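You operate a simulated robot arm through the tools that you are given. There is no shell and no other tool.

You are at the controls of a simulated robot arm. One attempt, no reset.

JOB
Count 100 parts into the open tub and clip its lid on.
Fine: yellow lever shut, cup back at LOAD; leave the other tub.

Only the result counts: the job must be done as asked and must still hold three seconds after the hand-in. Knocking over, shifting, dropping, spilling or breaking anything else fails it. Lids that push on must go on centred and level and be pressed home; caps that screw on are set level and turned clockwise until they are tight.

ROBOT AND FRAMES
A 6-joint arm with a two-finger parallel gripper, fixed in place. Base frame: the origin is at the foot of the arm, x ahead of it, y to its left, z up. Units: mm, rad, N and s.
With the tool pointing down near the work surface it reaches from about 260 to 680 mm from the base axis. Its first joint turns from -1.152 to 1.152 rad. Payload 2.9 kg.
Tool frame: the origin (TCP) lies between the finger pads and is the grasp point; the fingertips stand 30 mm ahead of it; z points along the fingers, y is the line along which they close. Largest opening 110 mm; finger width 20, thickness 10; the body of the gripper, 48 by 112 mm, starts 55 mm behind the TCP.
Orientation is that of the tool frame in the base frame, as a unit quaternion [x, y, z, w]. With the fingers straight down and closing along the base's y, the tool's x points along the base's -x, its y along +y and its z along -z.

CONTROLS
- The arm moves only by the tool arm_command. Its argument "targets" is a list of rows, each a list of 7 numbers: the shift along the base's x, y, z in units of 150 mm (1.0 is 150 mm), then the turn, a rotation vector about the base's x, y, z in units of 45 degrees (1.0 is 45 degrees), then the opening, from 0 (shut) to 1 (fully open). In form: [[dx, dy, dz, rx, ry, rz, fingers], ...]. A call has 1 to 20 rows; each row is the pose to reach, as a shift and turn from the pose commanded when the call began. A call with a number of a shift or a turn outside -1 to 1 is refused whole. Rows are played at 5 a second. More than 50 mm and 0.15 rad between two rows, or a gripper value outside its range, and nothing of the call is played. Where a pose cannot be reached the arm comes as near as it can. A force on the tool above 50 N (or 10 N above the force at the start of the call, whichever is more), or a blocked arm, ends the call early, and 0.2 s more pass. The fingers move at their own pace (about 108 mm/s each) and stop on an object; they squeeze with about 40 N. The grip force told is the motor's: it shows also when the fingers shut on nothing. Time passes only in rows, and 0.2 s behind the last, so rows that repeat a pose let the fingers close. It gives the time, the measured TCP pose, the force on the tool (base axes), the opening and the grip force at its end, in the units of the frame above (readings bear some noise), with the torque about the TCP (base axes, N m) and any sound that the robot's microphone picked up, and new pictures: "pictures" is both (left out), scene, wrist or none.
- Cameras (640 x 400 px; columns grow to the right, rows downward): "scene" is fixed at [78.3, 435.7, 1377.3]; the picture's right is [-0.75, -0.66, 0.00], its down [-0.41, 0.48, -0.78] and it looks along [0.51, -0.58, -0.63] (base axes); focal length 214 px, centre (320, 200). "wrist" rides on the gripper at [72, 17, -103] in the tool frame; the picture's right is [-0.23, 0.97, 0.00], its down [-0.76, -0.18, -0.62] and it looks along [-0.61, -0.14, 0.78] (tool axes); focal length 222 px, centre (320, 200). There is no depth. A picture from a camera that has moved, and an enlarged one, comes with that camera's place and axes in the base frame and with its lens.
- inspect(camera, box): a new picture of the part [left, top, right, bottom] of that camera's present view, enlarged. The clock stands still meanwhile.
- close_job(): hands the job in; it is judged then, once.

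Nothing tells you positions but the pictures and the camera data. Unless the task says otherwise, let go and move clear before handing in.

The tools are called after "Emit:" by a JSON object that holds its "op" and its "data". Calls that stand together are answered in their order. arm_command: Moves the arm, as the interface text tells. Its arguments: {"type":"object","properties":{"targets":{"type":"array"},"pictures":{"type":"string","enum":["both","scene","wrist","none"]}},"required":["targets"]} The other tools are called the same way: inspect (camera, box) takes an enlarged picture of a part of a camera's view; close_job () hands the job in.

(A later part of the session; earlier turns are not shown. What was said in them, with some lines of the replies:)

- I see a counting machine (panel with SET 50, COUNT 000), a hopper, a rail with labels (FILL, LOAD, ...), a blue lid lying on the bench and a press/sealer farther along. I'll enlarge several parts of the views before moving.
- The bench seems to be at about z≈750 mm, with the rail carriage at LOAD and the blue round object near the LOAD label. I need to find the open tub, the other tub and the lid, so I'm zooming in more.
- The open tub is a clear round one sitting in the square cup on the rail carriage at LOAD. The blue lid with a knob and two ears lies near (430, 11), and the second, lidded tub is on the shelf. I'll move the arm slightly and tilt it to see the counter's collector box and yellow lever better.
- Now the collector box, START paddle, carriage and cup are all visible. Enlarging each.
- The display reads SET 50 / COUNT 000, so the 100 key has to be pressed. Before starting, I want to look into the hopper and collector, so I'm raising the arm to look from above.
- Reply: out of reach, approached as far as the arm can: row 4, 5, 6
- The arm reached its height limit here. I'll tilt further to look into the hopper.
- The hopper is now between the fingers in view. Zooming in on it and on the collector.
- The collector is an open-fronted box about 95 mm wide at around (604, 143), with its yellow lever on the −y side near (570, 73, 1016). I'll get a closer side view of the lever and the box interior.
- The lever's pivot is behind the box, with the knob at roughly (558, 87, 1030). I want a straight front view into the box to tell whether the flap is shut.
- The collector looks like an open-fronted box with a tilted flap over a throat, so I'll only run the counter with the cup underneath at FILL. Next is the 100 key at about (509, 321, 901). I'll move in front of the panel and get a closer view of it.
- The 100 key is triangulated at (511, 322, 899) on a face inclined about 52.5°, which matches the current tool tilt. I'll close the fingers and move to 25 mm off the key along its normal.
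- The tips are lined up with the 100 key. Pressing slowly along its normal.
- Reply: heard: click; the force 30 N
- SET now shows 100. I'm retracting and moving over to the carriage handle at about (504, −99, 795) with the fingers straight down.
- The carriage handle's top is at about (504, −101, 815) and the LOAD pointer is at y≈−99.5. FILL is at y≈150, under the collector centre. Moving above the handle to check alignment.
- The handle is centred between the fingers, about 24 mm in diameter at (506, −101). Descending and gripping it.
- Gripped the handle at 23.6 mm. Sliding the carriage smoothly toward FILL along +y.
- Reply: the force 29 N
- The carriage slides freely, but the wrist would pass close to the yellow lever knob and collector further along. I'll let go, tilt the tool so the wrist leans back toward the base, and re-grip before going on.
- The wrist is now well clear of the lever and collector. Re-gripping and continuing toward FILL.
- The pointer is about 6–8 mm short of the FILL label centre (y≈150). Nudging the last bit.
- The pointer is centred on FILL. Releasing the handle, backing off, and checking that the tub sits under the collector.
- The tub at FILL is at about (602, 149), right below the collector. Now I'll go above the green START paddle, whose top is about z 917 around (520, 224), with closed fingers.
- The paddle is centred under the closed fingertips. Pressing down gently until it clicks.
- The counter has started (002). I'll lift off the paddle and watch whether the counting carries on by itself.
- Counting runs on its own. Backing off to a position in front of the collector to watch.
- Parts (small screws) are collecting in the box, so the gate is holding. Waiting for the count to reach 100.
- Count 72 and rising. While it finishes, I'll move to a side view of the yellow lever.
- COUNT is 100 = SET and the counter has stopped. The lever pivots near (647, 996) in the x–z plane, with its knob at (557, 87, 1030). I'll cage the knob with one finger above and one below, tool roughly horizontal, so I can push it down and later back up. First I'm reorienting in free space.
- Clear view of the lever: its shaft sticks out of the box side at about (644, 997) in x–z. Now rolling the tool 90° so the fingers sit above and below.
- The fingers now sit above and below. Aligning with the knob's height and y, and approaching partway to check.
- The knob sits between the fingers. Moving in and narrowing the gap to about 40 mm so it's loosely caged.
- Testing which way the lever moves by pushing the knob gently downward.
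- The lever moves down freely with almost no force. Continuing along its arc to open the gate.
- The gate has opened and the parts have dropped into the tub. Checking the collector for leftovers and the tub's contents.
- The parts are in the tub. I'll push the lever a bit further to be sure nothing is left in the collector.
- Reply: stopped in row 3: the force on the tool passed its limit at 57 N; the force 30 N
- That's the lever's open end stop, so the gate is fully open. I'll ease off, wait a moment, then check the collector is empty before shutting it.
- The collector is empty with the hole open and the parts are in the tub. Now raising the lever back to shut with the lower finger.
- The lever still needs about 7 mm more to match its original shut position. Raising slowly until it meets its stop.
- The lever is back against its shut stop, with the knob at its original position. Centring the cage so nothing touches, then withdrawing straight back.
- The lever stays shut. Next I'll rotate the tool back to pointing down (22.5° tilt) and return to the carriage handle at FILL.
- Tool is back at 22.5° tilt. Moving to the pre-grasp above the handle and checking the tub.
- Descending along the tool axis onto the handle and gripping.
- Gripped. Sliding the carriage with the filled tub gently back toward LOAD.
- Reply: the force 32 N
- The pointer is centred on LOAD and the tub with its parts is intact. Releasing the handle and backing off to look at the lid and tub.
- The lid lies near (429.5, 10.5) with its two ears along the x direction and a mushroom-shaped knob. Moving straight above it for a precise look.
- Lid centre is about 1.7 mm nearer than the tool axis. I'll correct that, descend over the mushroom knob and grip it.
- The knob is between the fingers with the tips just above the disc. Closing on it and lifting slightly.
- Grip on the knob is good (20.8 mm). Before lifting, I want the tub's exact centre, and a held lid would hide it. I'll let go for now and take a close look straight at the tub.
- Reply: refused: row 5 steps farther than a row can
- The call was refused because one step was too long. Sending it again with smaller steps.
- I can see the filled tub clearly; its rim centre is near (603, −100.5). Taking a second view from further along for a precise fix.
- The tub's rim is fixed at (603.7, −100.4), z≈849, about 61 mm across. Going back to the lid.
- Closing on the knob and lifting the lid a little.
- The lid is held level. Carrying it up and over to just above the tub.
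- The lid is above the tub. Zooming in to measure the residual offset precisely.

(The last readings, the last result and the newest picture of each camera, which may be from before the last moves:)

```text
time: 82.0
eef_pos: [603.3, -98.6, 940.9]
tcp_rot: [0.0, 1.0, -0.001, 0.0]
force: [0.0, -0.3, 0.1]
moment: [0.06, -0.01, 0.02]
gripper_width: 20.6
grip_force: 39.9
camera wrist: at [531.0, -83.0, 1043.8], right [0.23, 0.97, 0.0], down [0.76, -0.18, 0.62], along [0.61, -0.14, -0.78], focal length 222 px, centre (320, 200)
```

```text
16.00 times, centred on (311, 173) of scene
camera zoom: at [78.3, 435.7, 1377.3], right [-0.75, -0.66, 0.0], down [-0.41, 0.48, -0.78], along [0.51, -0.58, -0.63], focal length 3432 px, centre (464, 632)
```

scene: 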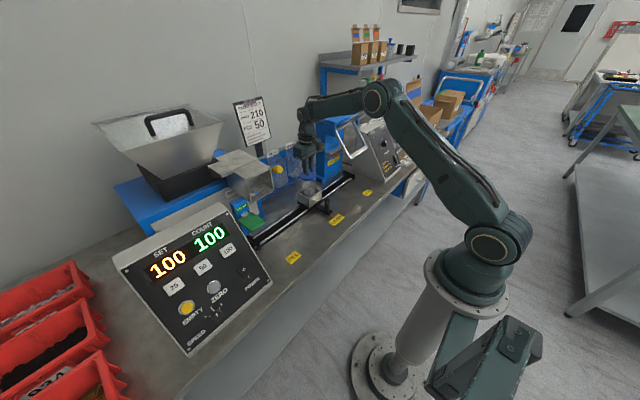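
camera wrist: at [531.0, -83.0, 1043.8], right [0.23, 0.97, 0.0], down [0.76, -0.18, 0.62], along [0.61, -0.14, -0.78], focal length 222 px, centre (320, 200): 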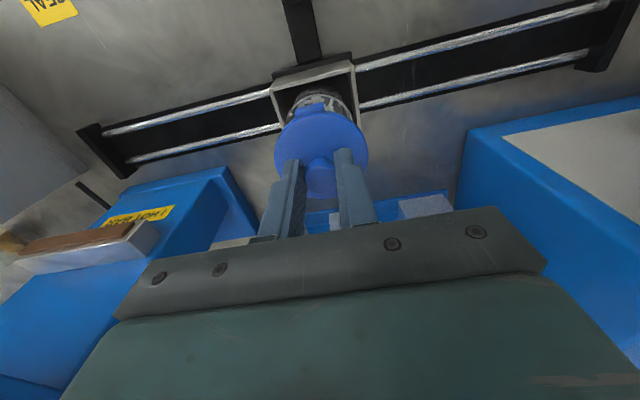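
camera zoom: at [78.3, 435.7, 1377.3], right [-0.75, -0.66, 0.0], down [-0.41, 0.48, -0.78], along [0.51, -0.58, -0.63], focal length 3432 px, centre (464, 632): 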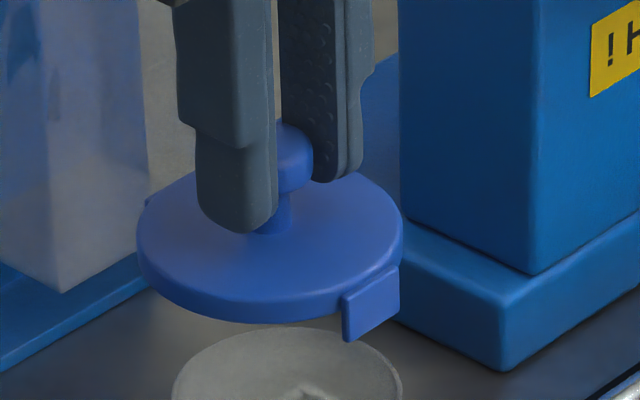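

The lid sits about 2 mm too far in +x and 1 mm in +y relative to the tub. I'll correct that and lower it to about 10 mm above the rim for another check.

Emit:
{"op": "arm_command", "data": {"targets": [[-0.0127, -0.0073, 0, 0, 0, 0, 0], [-0.0127, -0.0073, -0.08, 0, 0, 0, 0], [-0.0127, -0.0073, -0.167, 0, 0, 0, 0], [-0.0127, -0.0073, -0.167, 0, 0, 0, 0]]}}

Emit:
{"op": "inspect", "data": {"camera": "wrist", "box": [265, 80, 375, 150]}}

Emit:
{"op": "inspect", "data": {"camera": "scene", "box": [297, 168, 329, 192]}}

```text
time: 83.0
eef_pos: [601.1, -100.9, 915.3]
tcp_rot: [0.0, 1.0, 0.0, 0.0]
force: [0.8, -0.4, -0.2]
moment: [0.02, -0.01, -0.02]
gripper_width: 20.5
grip_force: 39.9
camera wrist: at [529.8, -84.6, 1018.6], right [0.23, 0.97, 0.0], down [0.76, -0.18, 0.62], along [0.61, -0.14, -0.78], focal length 222 px, centre (320, 200)
```

scene: 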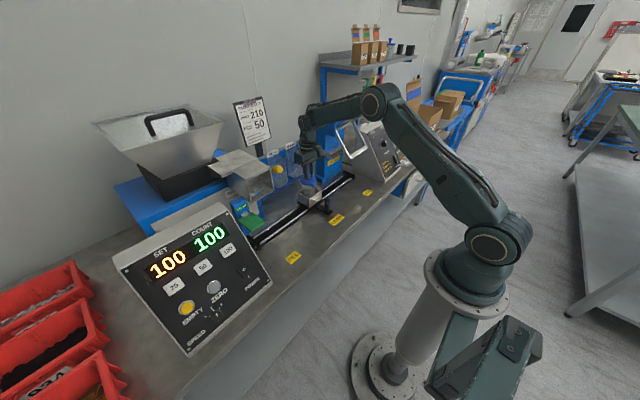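
wrist: 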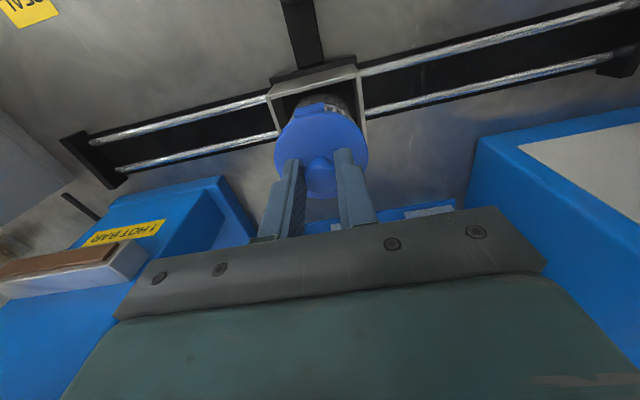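

```text
5.71 times, centred on (320, 115) of wrist
camera zoom: at [529.8, -84.6, 1018.6], right [0.23, 0.97, 0.0], down [0.76, -0.18, 0.62], along [0.61, -0.14, -0.78], focal length 1269 px, centre (320, 686)
```

zoom: 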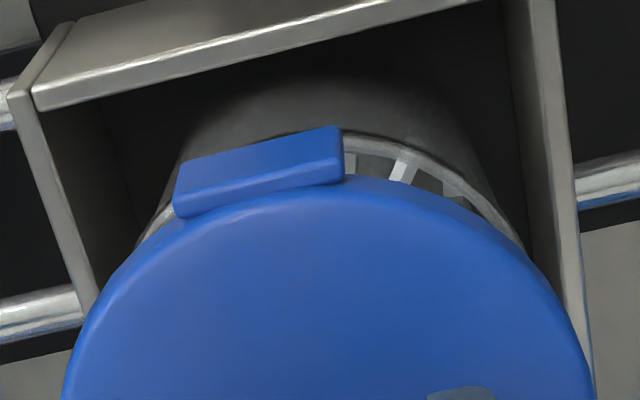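

```text
16.00 times, centred on (313, 180) of scene
camera zoom: at [78.3, 435.7, 1377.3], right [-0.75, -0.66, 0.0], down [-0.41, 0.48, -0.78], along [0.51, -0.58, -0.63], focal length 3432 px, centre (432, 520)
```

zoom: 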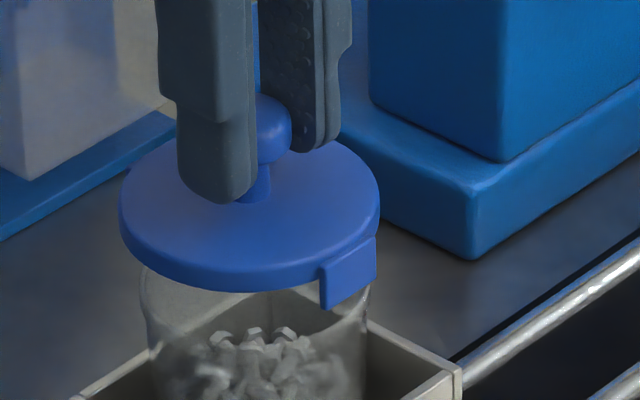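

The lid is now within about 0.5 mm of the tub centre and level. Lowering it gently onto the rim.

Emit:
{"op": "arm_command", "data": {"targets": [[-0.003, 0.002, -0.04, 0, 0, 0, 0], [-0.003, 0.002, -0.08, 0, 0, 0, 0], [-0.003, 0.002, -0.11, 0, 0, 0, 0], [-0.003, 0.002, -0.13, 0, 0, 0, 0], [-0.003, 0.002, -0.14, 0, 0, 0, 0]]}}

Emit:
{"op": "inspect", "data": {"camera": "wrist", "box": [265, 80, 375, 150]}}

Emit:
{"op": "inspect", "data": {"camera": "scene", "box": [297, 168, 329, 192]}}

```text
time: 84.2
eef_pos: [600.0, -102.2, 893.7]
tcp_rot: [0.0, 1.0, 0.0, 0.0]
force: [0.6, -0.3, -0.4]
moment: [0.0, 0.02, 0.0]
gripper_width: 20.7
grip_force: 40.5
camera wrist: at [528.1, -84.5, 997.6], right [0.23, 0.97, 0.0], down [0.76, -0.18, 0.62], along [0.61, -0.14, -0.78], focal length 222 px, centre (320, 200)
```

scene: 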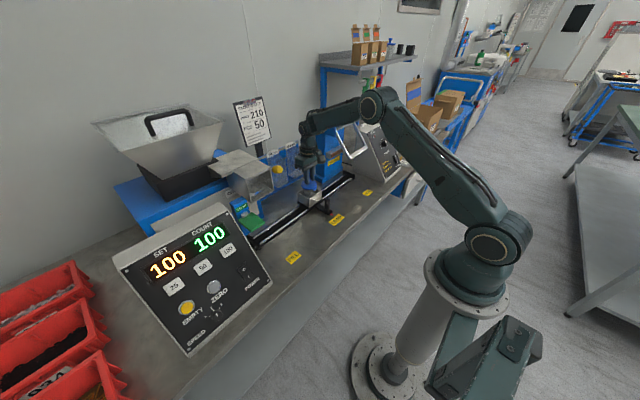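
wrist: 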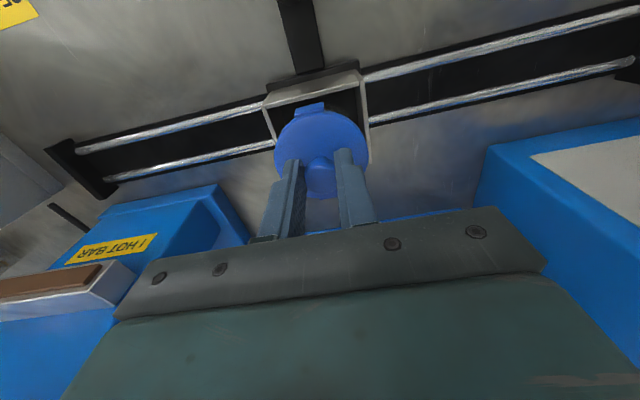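

```text
5.71 times, centred on (320, 115) of wrist
camera zoom: at [528.1, -84.5, 997.6], right [0.23, 0.97, 0.0], down [0.76, -0.18, 0.62], along [0.61, -0.14, -0.78], focal length 1269 px, centre (320, 686)
```

zoom: 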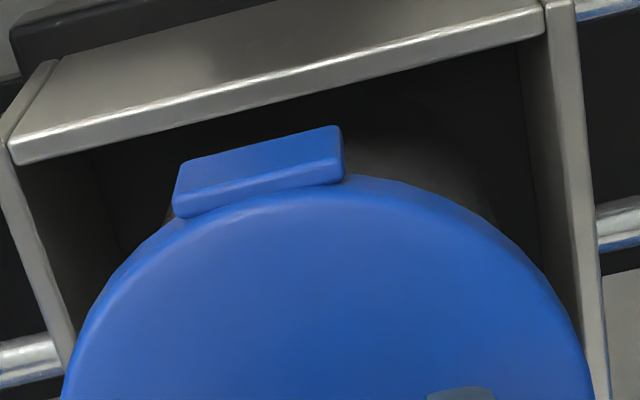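

```text
16.00 times, centred on (313, 180) of scene
camera zoom: at [78.3, 435.7, 1377.3], right [-0.75, -0.66, 0.0], down [-0.41, 0.48, -0.78], along [0.51, -0.58, -0.63], focal length 3432 px, centre (432, 520)
```

zoom: 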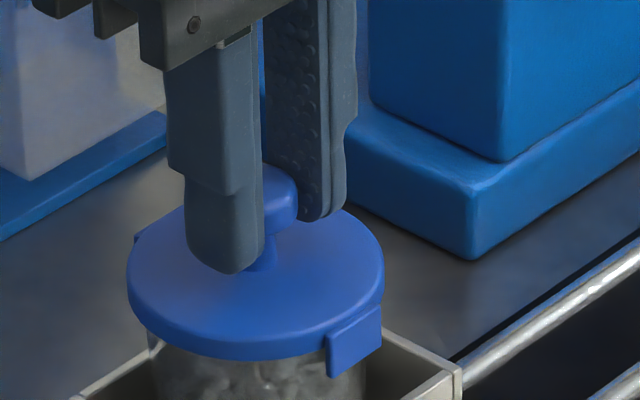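

Still no contact force. Continuing down in small steps until the lid seats.

Emit:
{"op": "arm_command", "data": {"targets": [[0, 0, -0.013, 0, 0, 0, 0], [0, 0, -0.026, 0, 0, 0, 0], [0, 0, -0.038, 0, 0, 0, 0], [0, 0, -0.048, 0, 0, 0, 0]]}}

Emit:
{"op": "inspect", "data": {"camera": "scene", "box": [297, 168, 329, 192]}}

```text
time: 85.2
eef_pos: [600.6, -100.9, 892.3]
tcp_rot: [0.001, 1.0, -0.001, 0.004]
force: [-17.9, 1.6, 45.5]
moment: [0.0, 0.44, -0.01]
gripper_width: 20.7
grip_force: 40.4
heard: snap
camera wrist: at [527.6, -85.0, 995.1], right [0.23, 0.97, 0.0], down [0.76, -0.18, 0.63], along [0.61, -0.14, -0.78], focal length 222 px, centre (320, 200)
```

scene: 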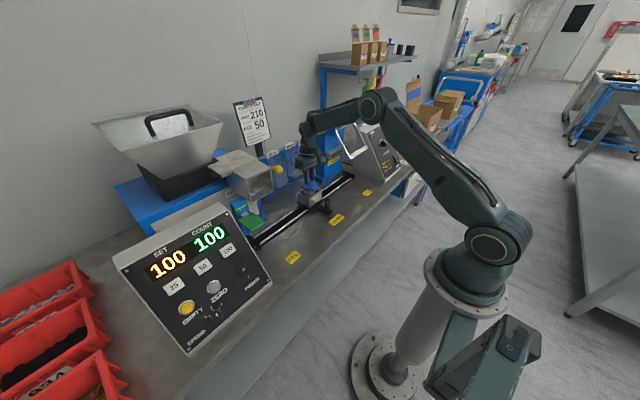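
wrist: 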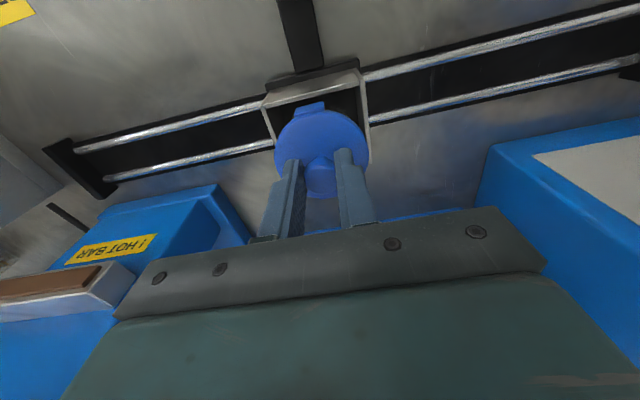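

```text
16.00 times, centred on (313, 180) of scene
camera zoom: at [77.0, 435.9, 1377.4], right [-0.75, -0.66, 0.0], down [-0.41, 0.48, -0.78], along [0.51, -0.58, -0.63], focal length 3432 px, centre (432, 520)
```

zoom: 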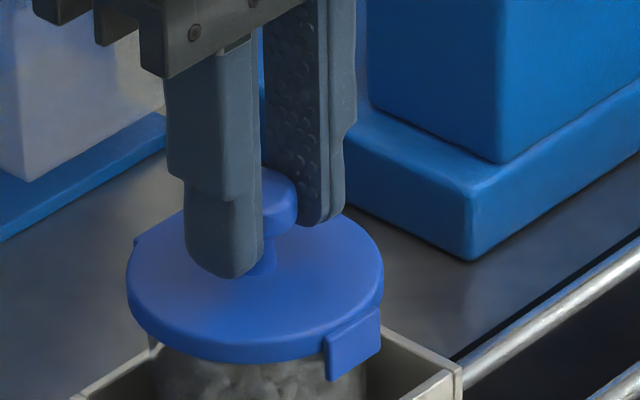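

A snap was heard at about 45 N, so the lid has clipped. Easing the load, opening the fingers and lifting clear to check.

Emit:
{"op": "arm_command", "data": {"targets": [[0, 0, 0.02, 0, 0, 0, 0], [0, 0, 0.037, 0, 0, 0, 0], [0, 0, 0.037, 0, 0, 0, 0.15], [0, 0, 0.037, 0, 0, 0, 0.35], [0, 0, 0.037, 0, 0, 0, 0.5], [0, 0, 0.15, 0, 0, 0, 0.5], [0, 0, 0.35, 0, 0, 0, 0.5], [0, 0, 0.5, 0, 0, 0, 0.8], [0, 0, 0.5, 0, 0, 0, 0.8]]}}

Emit:
{"op": "inspect", "data": {"camera": "wrist", "box": [250, 70, 390, 180]}}

Emit:
{"op": "inspect", "data": {"camera": "scene", "box": [293, 165, 333, 205]}}

```text
time: 87.2
eef_pos: [600.0, -101.1, 961.0]
tcp_rot: [0.001, 1.0, 0.0, -0.001]
force: [0.4, -0.4, 0.5]
moment: [-0.01, 0.0, 0.01]
gripper_width: 88.1
grip_force: 0.0
camera wrist: at [528.0, -84.5, 1064.5], right [0.23, 0.97, 0.0], down [0.76, -0.18, 0.62], along [0.61, -0.14, -0.78], focal length 222 px, centre (320, 200)
```

scene: 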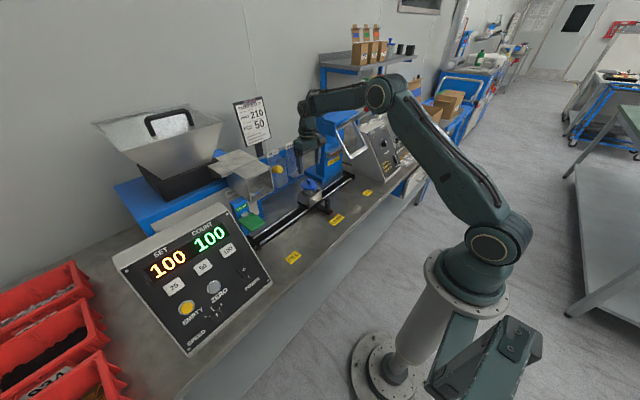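
wrist: 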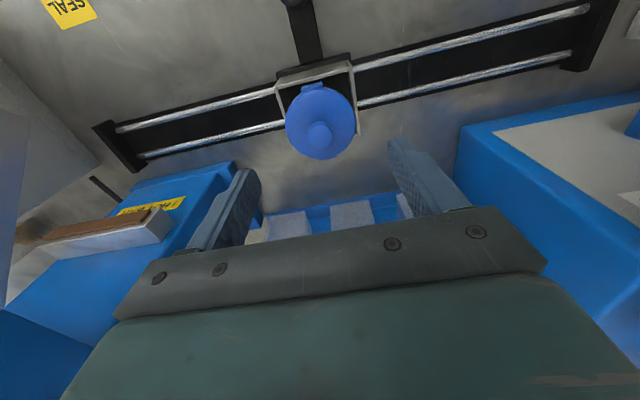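

```text
3.64 times, centred on (320, 125) of wrist
camera zoom: at [528.0, -84.5, 1064.5], right [0.23, 0.97, 0.0], down [0.76, -0.18, 0.62], along [0.61, -0.14, -0.78], focal length 808 px, centre (320, 473)
```

zoom: 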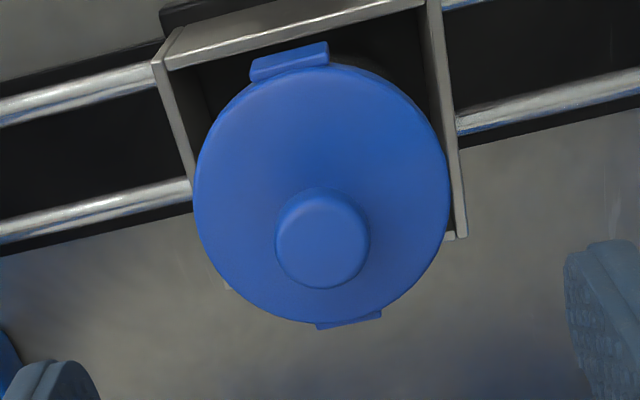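

```text
10.00 times, centred on (313, 185) of scene
camera zoom: at [78.3, 435.7, 1377.3], right [-0.75, -0.66, 0.0], down [-0.41, 0.48, -0.78], along [0.51, -0.58, -0.63], focal length 2145 px, centre (390, 350)
```

zoom: 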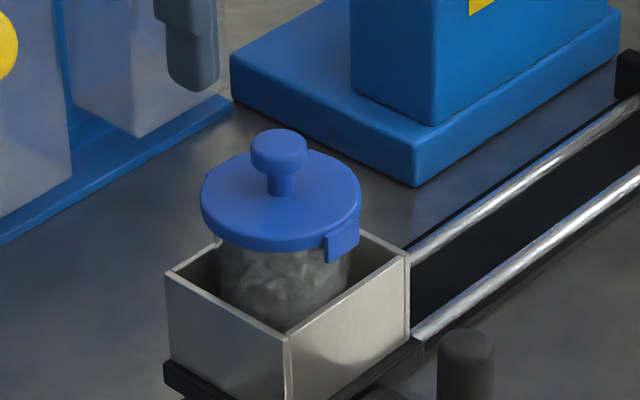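

The lid is on, level and centred. To be sure it's fully home, I'll press once more straight down on the knob with closed fingertips.

Emit:
{"op": "arm_command", "data": {"targets": [[0.0133, 0.003, 0, 0, 0, 0, 0.4], [0.0133, 0.003, 0, 0, 0, 0, 0], [0.0133, 0.003, 0, 0, 0, 0, 0], [0.0133, 0.003, -0.15, 0, 0, 0, 0], [0.0133, 0.003, -0.26, 0, 0, 0, 0], [0.0133, 0.003, -0.29, 0, 0, 0, 0], [0.0133, 0.003, -0.31, 0, 0, 0, 0]]}}

Emit:
{"op": "inspect", "data": {"camera": "scene", "box": [293, 165, 333, 205]}}

Emit:
{"op": "inspect", "data": {"camera": "wrist", "box": [250, 90, 390, 210]}}

```text
time: 88.8
eef_pos: [602.6, -101.6, 914.0]
tcp_rot: [0.001, 1.0, 0.0, 0.0]
force: [0.0, 0.4, -0.2]
moment: [0.02, 0.01, -0.02]
gripper_width: 0.0
grip_force: 37.5
camera wrist: at [529.5, -84.5, 1018.4], right [0.23, 0.97, 0.0], down [0.76, -0.18, 0.62], along [0.61, -0.14, -0.78], focal length 222 px, centre (320, 200)
```

scene: 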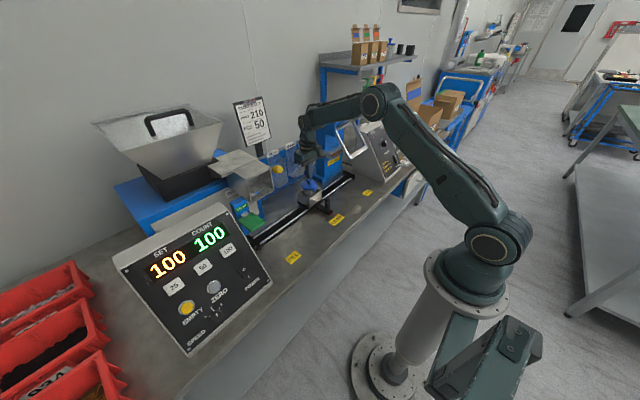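
wrist: 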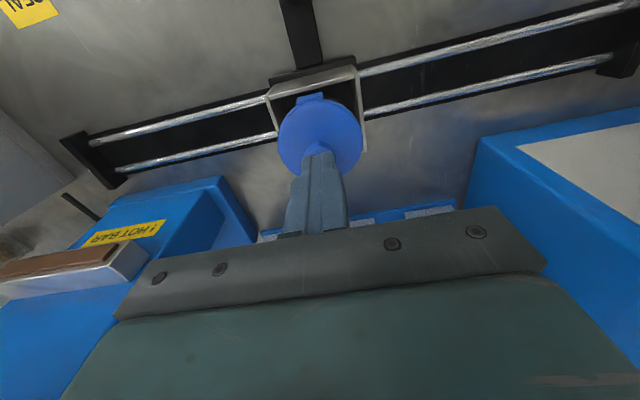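

```text
10.00 times, centred on (313, 185) of scene
camera zoom: at [78.3, 435.7, 1377.3], right [-0.75, -0.66, 0.0], down [-0.41, 0.48, -0.78], along [0.51, -0.58, -0.63], focal length 2145 px, centre (390, 350)
```

zoom: 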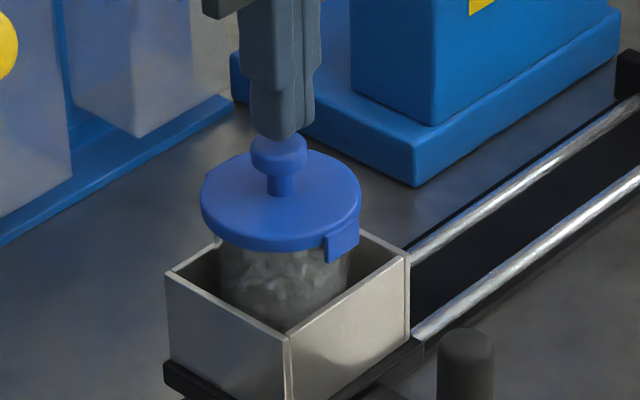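

```text
3.33 times, centred on (320, 150) of wrist
camera zoom: at [529.5, -84.5, 1018.4], right [0.23, 0.97, 0.0], down [0.76, -0.18, 0.62], along [0.61, -0.14, -0.78], focal length 740 px, centre (320, 367)
```

zoom: 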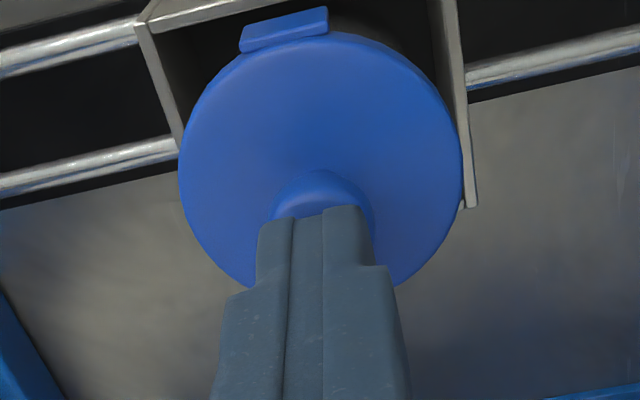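

The fingertips are centred just above the knob. Pressing straight down gently.

Emit:
{"op": "arm_command", "data": {"targets": [[0, 0, -0.015, 0, 0, 0, 0], [0, 0, -0.028, 0, 0, 0, 0], [0, 0, -0.038, 0, 0, 0, 0], [0, 0, -0.046, 0, 0, 0, 0]], "pictures": "none"}}

```text
time: 89.8
eef_pos: [602.6, -100.3, 908.7]
tcp_rot: [0.0, 1.0, 0.0, 0.0]
force: [0.6, 0.7, 1.2]
moment: [0.0, -0.01, -0.01]
gripper_width: 0.0
grip_force: 37.7
```

Emit:
{"op": "arm_command", "data": {"targets": [[0, 0, -0.01, 0, 0, 0, 0], [0, 0, -0.02, 0, 0, 0, 0], [0, 0, -0.028, 0, 0, 0, 0], [0, 0, -0.034, 0, 0, 0, 0]]}}

Emit:
{"op": "inspect", "data": {"camera": "scene", "box": [293, 165, 333, 205]}}

```text
time: 90.8
eef_pos: [602.5, -99.9, 907.6]
tcp_rot: [0.001, 1.0, -0.001, 0.005]
force: [-14.2, 0.4, 39.4]
moment: [0.02, 0.52, -0.05]
gripper_width: 0.0
grip_force: 37.9
camera wrist: at [529.4, -83.7, 1010.7], right [0.23, 0.97, 0.0], down [0.76, -0.18, 0.63], along [0.61, -0.14, -0.78], focal length 222 px, centre (320, 200)
```

scene: 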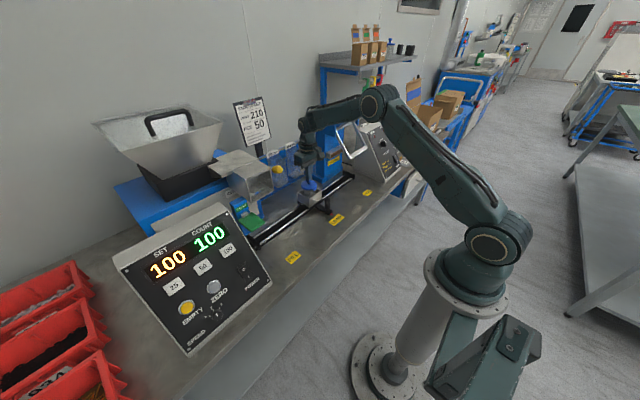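
wrist: 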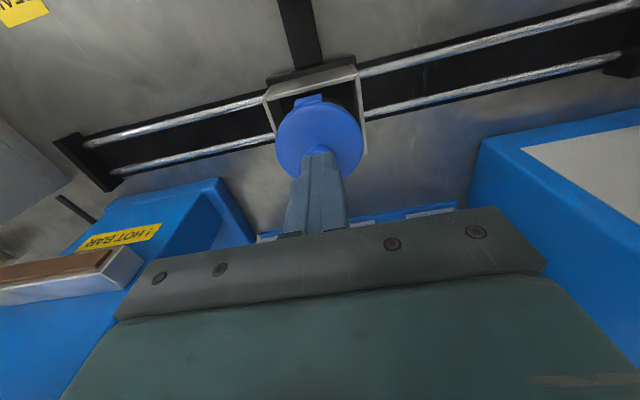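

```text
10.00 times, centred on (313, 185) of scene
camera zoom: at [77.2, 435.9, 1377.4], right [-0.75, -0.66, 0.0], down [-0.41, 0.48, -0.78], along [0.51, -0.58, -0.63], focal length 2145 px, centre (390, 350)
```

zoom: 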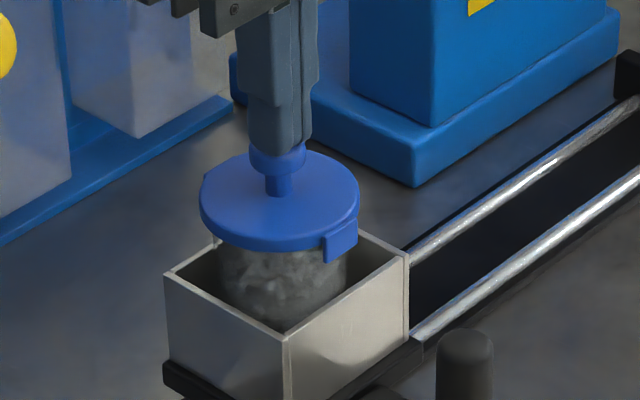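

The lid is solid under 39 N with no further travel, so it's home. Lifting straight up and moving clear, then doing a final check.

Emit:
{"op": "arm_command", "data": {"targets": [[0, 0, 0.1, 0, 0, 0, 0], [0, 0, 0.35, 0, 0, 0, 0], [0, 0, 0.65, 0, 0, 0, 0], [-0.2, 0.1, 0.85, 0, 0, 0, 0], [-0.45, 0.25, 0.9, 0, 0, 0, 0], [-0.7, 0.4, 0.9, 0, 0, 0, 0.3], [-0.95, 0.5, 0.9, 0, 0, 0, 0.6], [-1.0, 0.55, 0.9, 0, 0, 0, 1], [-1.0, 0.55, 0.9, 0, 0, 0, 1]]}}

Emit:
{"op": "inspect", "data": {"camera": "scene", "box": [280, 150, 380, 240]}}

Emit:
{"op": "inspect", "data": {"camera": "scene", "box": [220, 140, 310, 220]}}

Emit:
{"op": "inspect", "data": {"camera": "wrist", "box": [150, 60, 350, 210]}}

Emit:
{"op": "inspect", "data": {"camera": "scene", "box": [370, 30, 450, 80]}}

```text
time: 92.8
eef_pos: [452.0, -17.2, 1037.4]
tcp_rot: [0.0, 1.0, 0.0, 0.001]
force: [0.5, -0.1, 0.3]
moment: [-0.01, 0.02, -0.01]
gripper_width: 110.1
grip_force: 0.1
camera wrist: at [379.4, -1.1, 1141.4], right [0.23, 0.97, 0.0], down [0.76, -0.18, 0.62], along [0.61, -0.14, -0.78], focal length 222 px, centre (320, 200)
```

scene: 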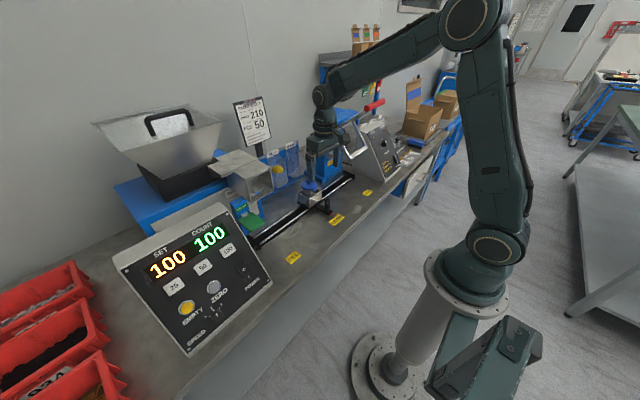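
wrist: 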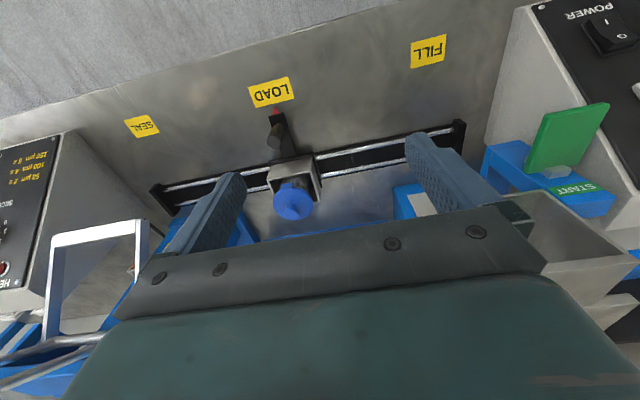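

```text
4.44 times, centred on (330, 195) of scene
camera zoom: at [78.3, 435.8, 1377.3], right [-0.75, -0.66, 0.0], down [-0.41, 0.48, -0.78], along [0.51, -0.58, -0.63], focal length 953 px, centre (276, 222)
```

zoom: 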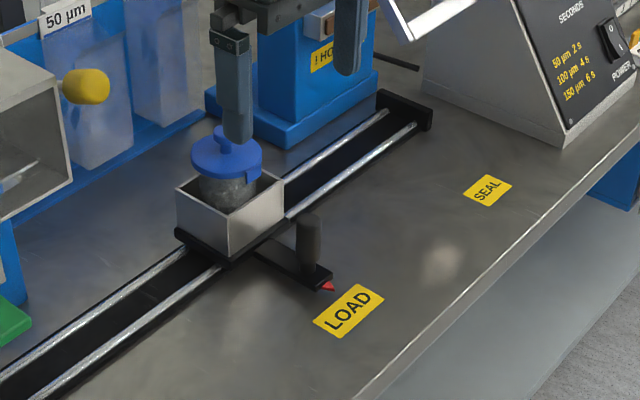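

```text
5.00 times, centred on (265, 180) of scene
camera zoom: at [78.3, 435.8, 1377.3], right [-0.75, -0.66, 0.0], down [-0.41, 0.48, -0.78], along [0.51, -0.58, -0.63], focal length 1072 px, centre (595, 300)
```

zoom: 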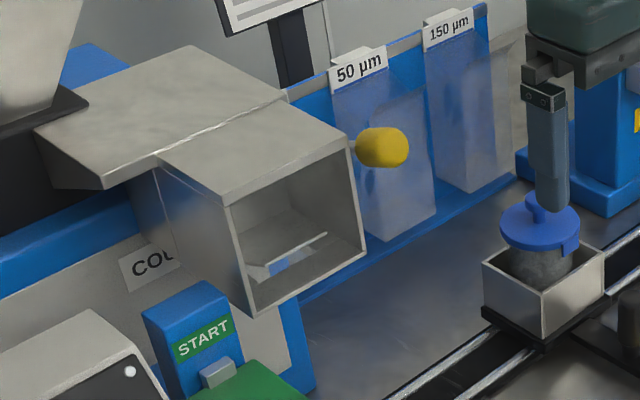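

```text
2.67 times, centred on (250, 135) of wrist
camera zoom: at [379.4, -1.1, 1141.4], right [0.23, 0.97, 0.0], down [0.76, -0.18, 0.62], along [0.61, -0.14, -0.78], focal length 592 px, centre (507, 373)
```

zoom: 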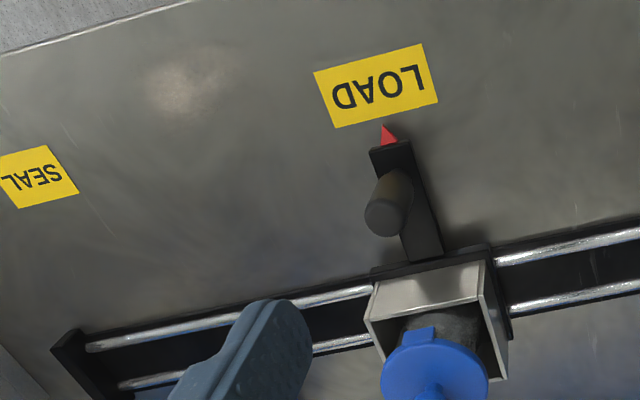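

```text
8.00 times, centred on (410, 55) of scene
camera zoom: at [78.3, 435.8, 1377.3], right [-0.75, -0.66, 0.0], down [-0.41, 0.48, -0.78], along [0.51, -0.58, -0.63], focal length 1716 px, centre (-400, 1360)
```

zoom: 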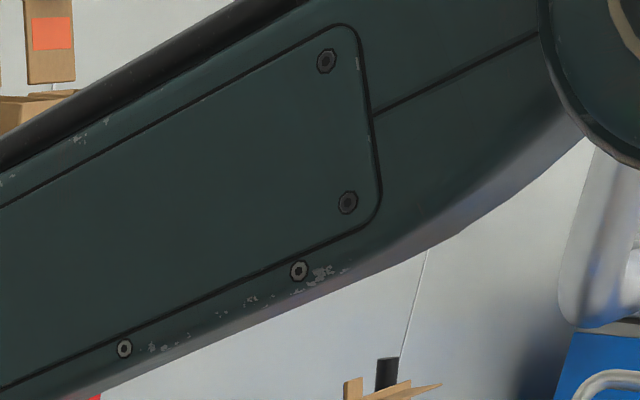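

Everything looks in place. One last comparison of the lever and flap against the initial picture, using the same crop.

Emit:
{"op": "inspect", "data": {"camera": "scene", "box": [210, 150, 290, 220]}}

Emit:
{"op": "inspect", "data": {"camera": "scene", "box": [297, 170, 329, 200]}}

```text
5.71 times, centred on (250, 185) of scene
camera zoom: at [78.3, 435.8, 1377.3], right [-0.75, -0.66, 0.0], down [-0.41, 0.48, -0.78], along [0.51, -0.58, -0.63], focal length 1226 px, centre (720, 286)
```

zoom: 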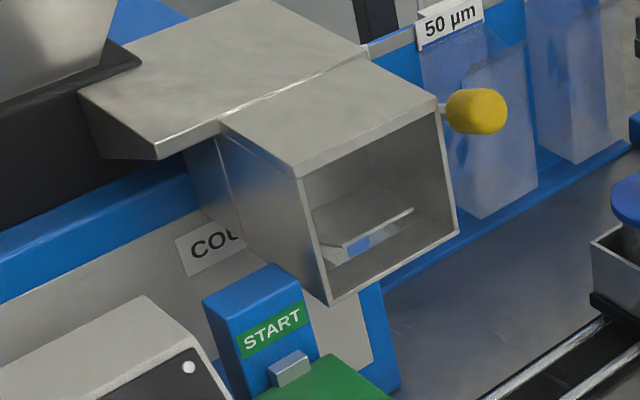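

```text
13.33 times, centred on (313, 185) of scene
camera zoom: at [78.3, 435.8, 1377.3], right [-0.75, -0.66, 0.0], down [-0.41, 0.48, -0.78], along [0.51, -0.58, -0.63], focal length 2860 px, centre (413, 400)
```

zoom: 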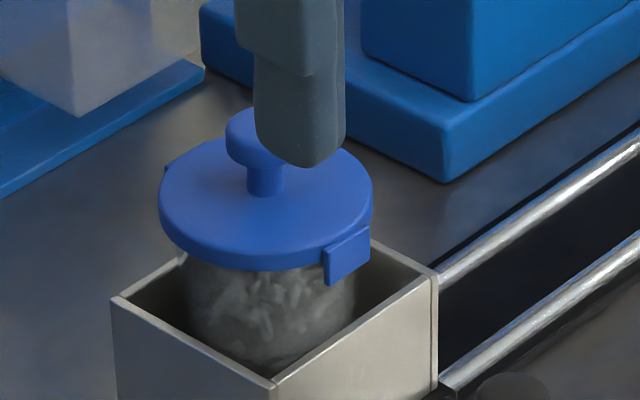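

The lever and flap look the same as in the first picture (shut) and the collector is empty. The cup is back at LOAD, the tub holds the 100 counted parts with its lid clipped on centred and level, and I haven't touched the other tub. The gripper is open and clear, so I'm handing in.

Emit:
{"op": "close_job", "data": {}}

```text
The job is handed in.
```

The job is handed in. The machine counted 100 parts (display read 100) and dropped them into the open tub, and the tub's lid is clipped on.

- **Lid:** it snapped shut at about 45 N. A second press of about 39 N on the knob moved it only about 1 mm, with no further click. It looked centred and level in the last pictures.
- **Yellow lever:** shut, in the same position as at the start, with the collector empty behind it.
- **Cup:** back at LOAD, with the pointer centred on the label.
- **Other tub:** not touched.

I saw no spilled or shifted parts, and the gripper was open and clear when I handed in.
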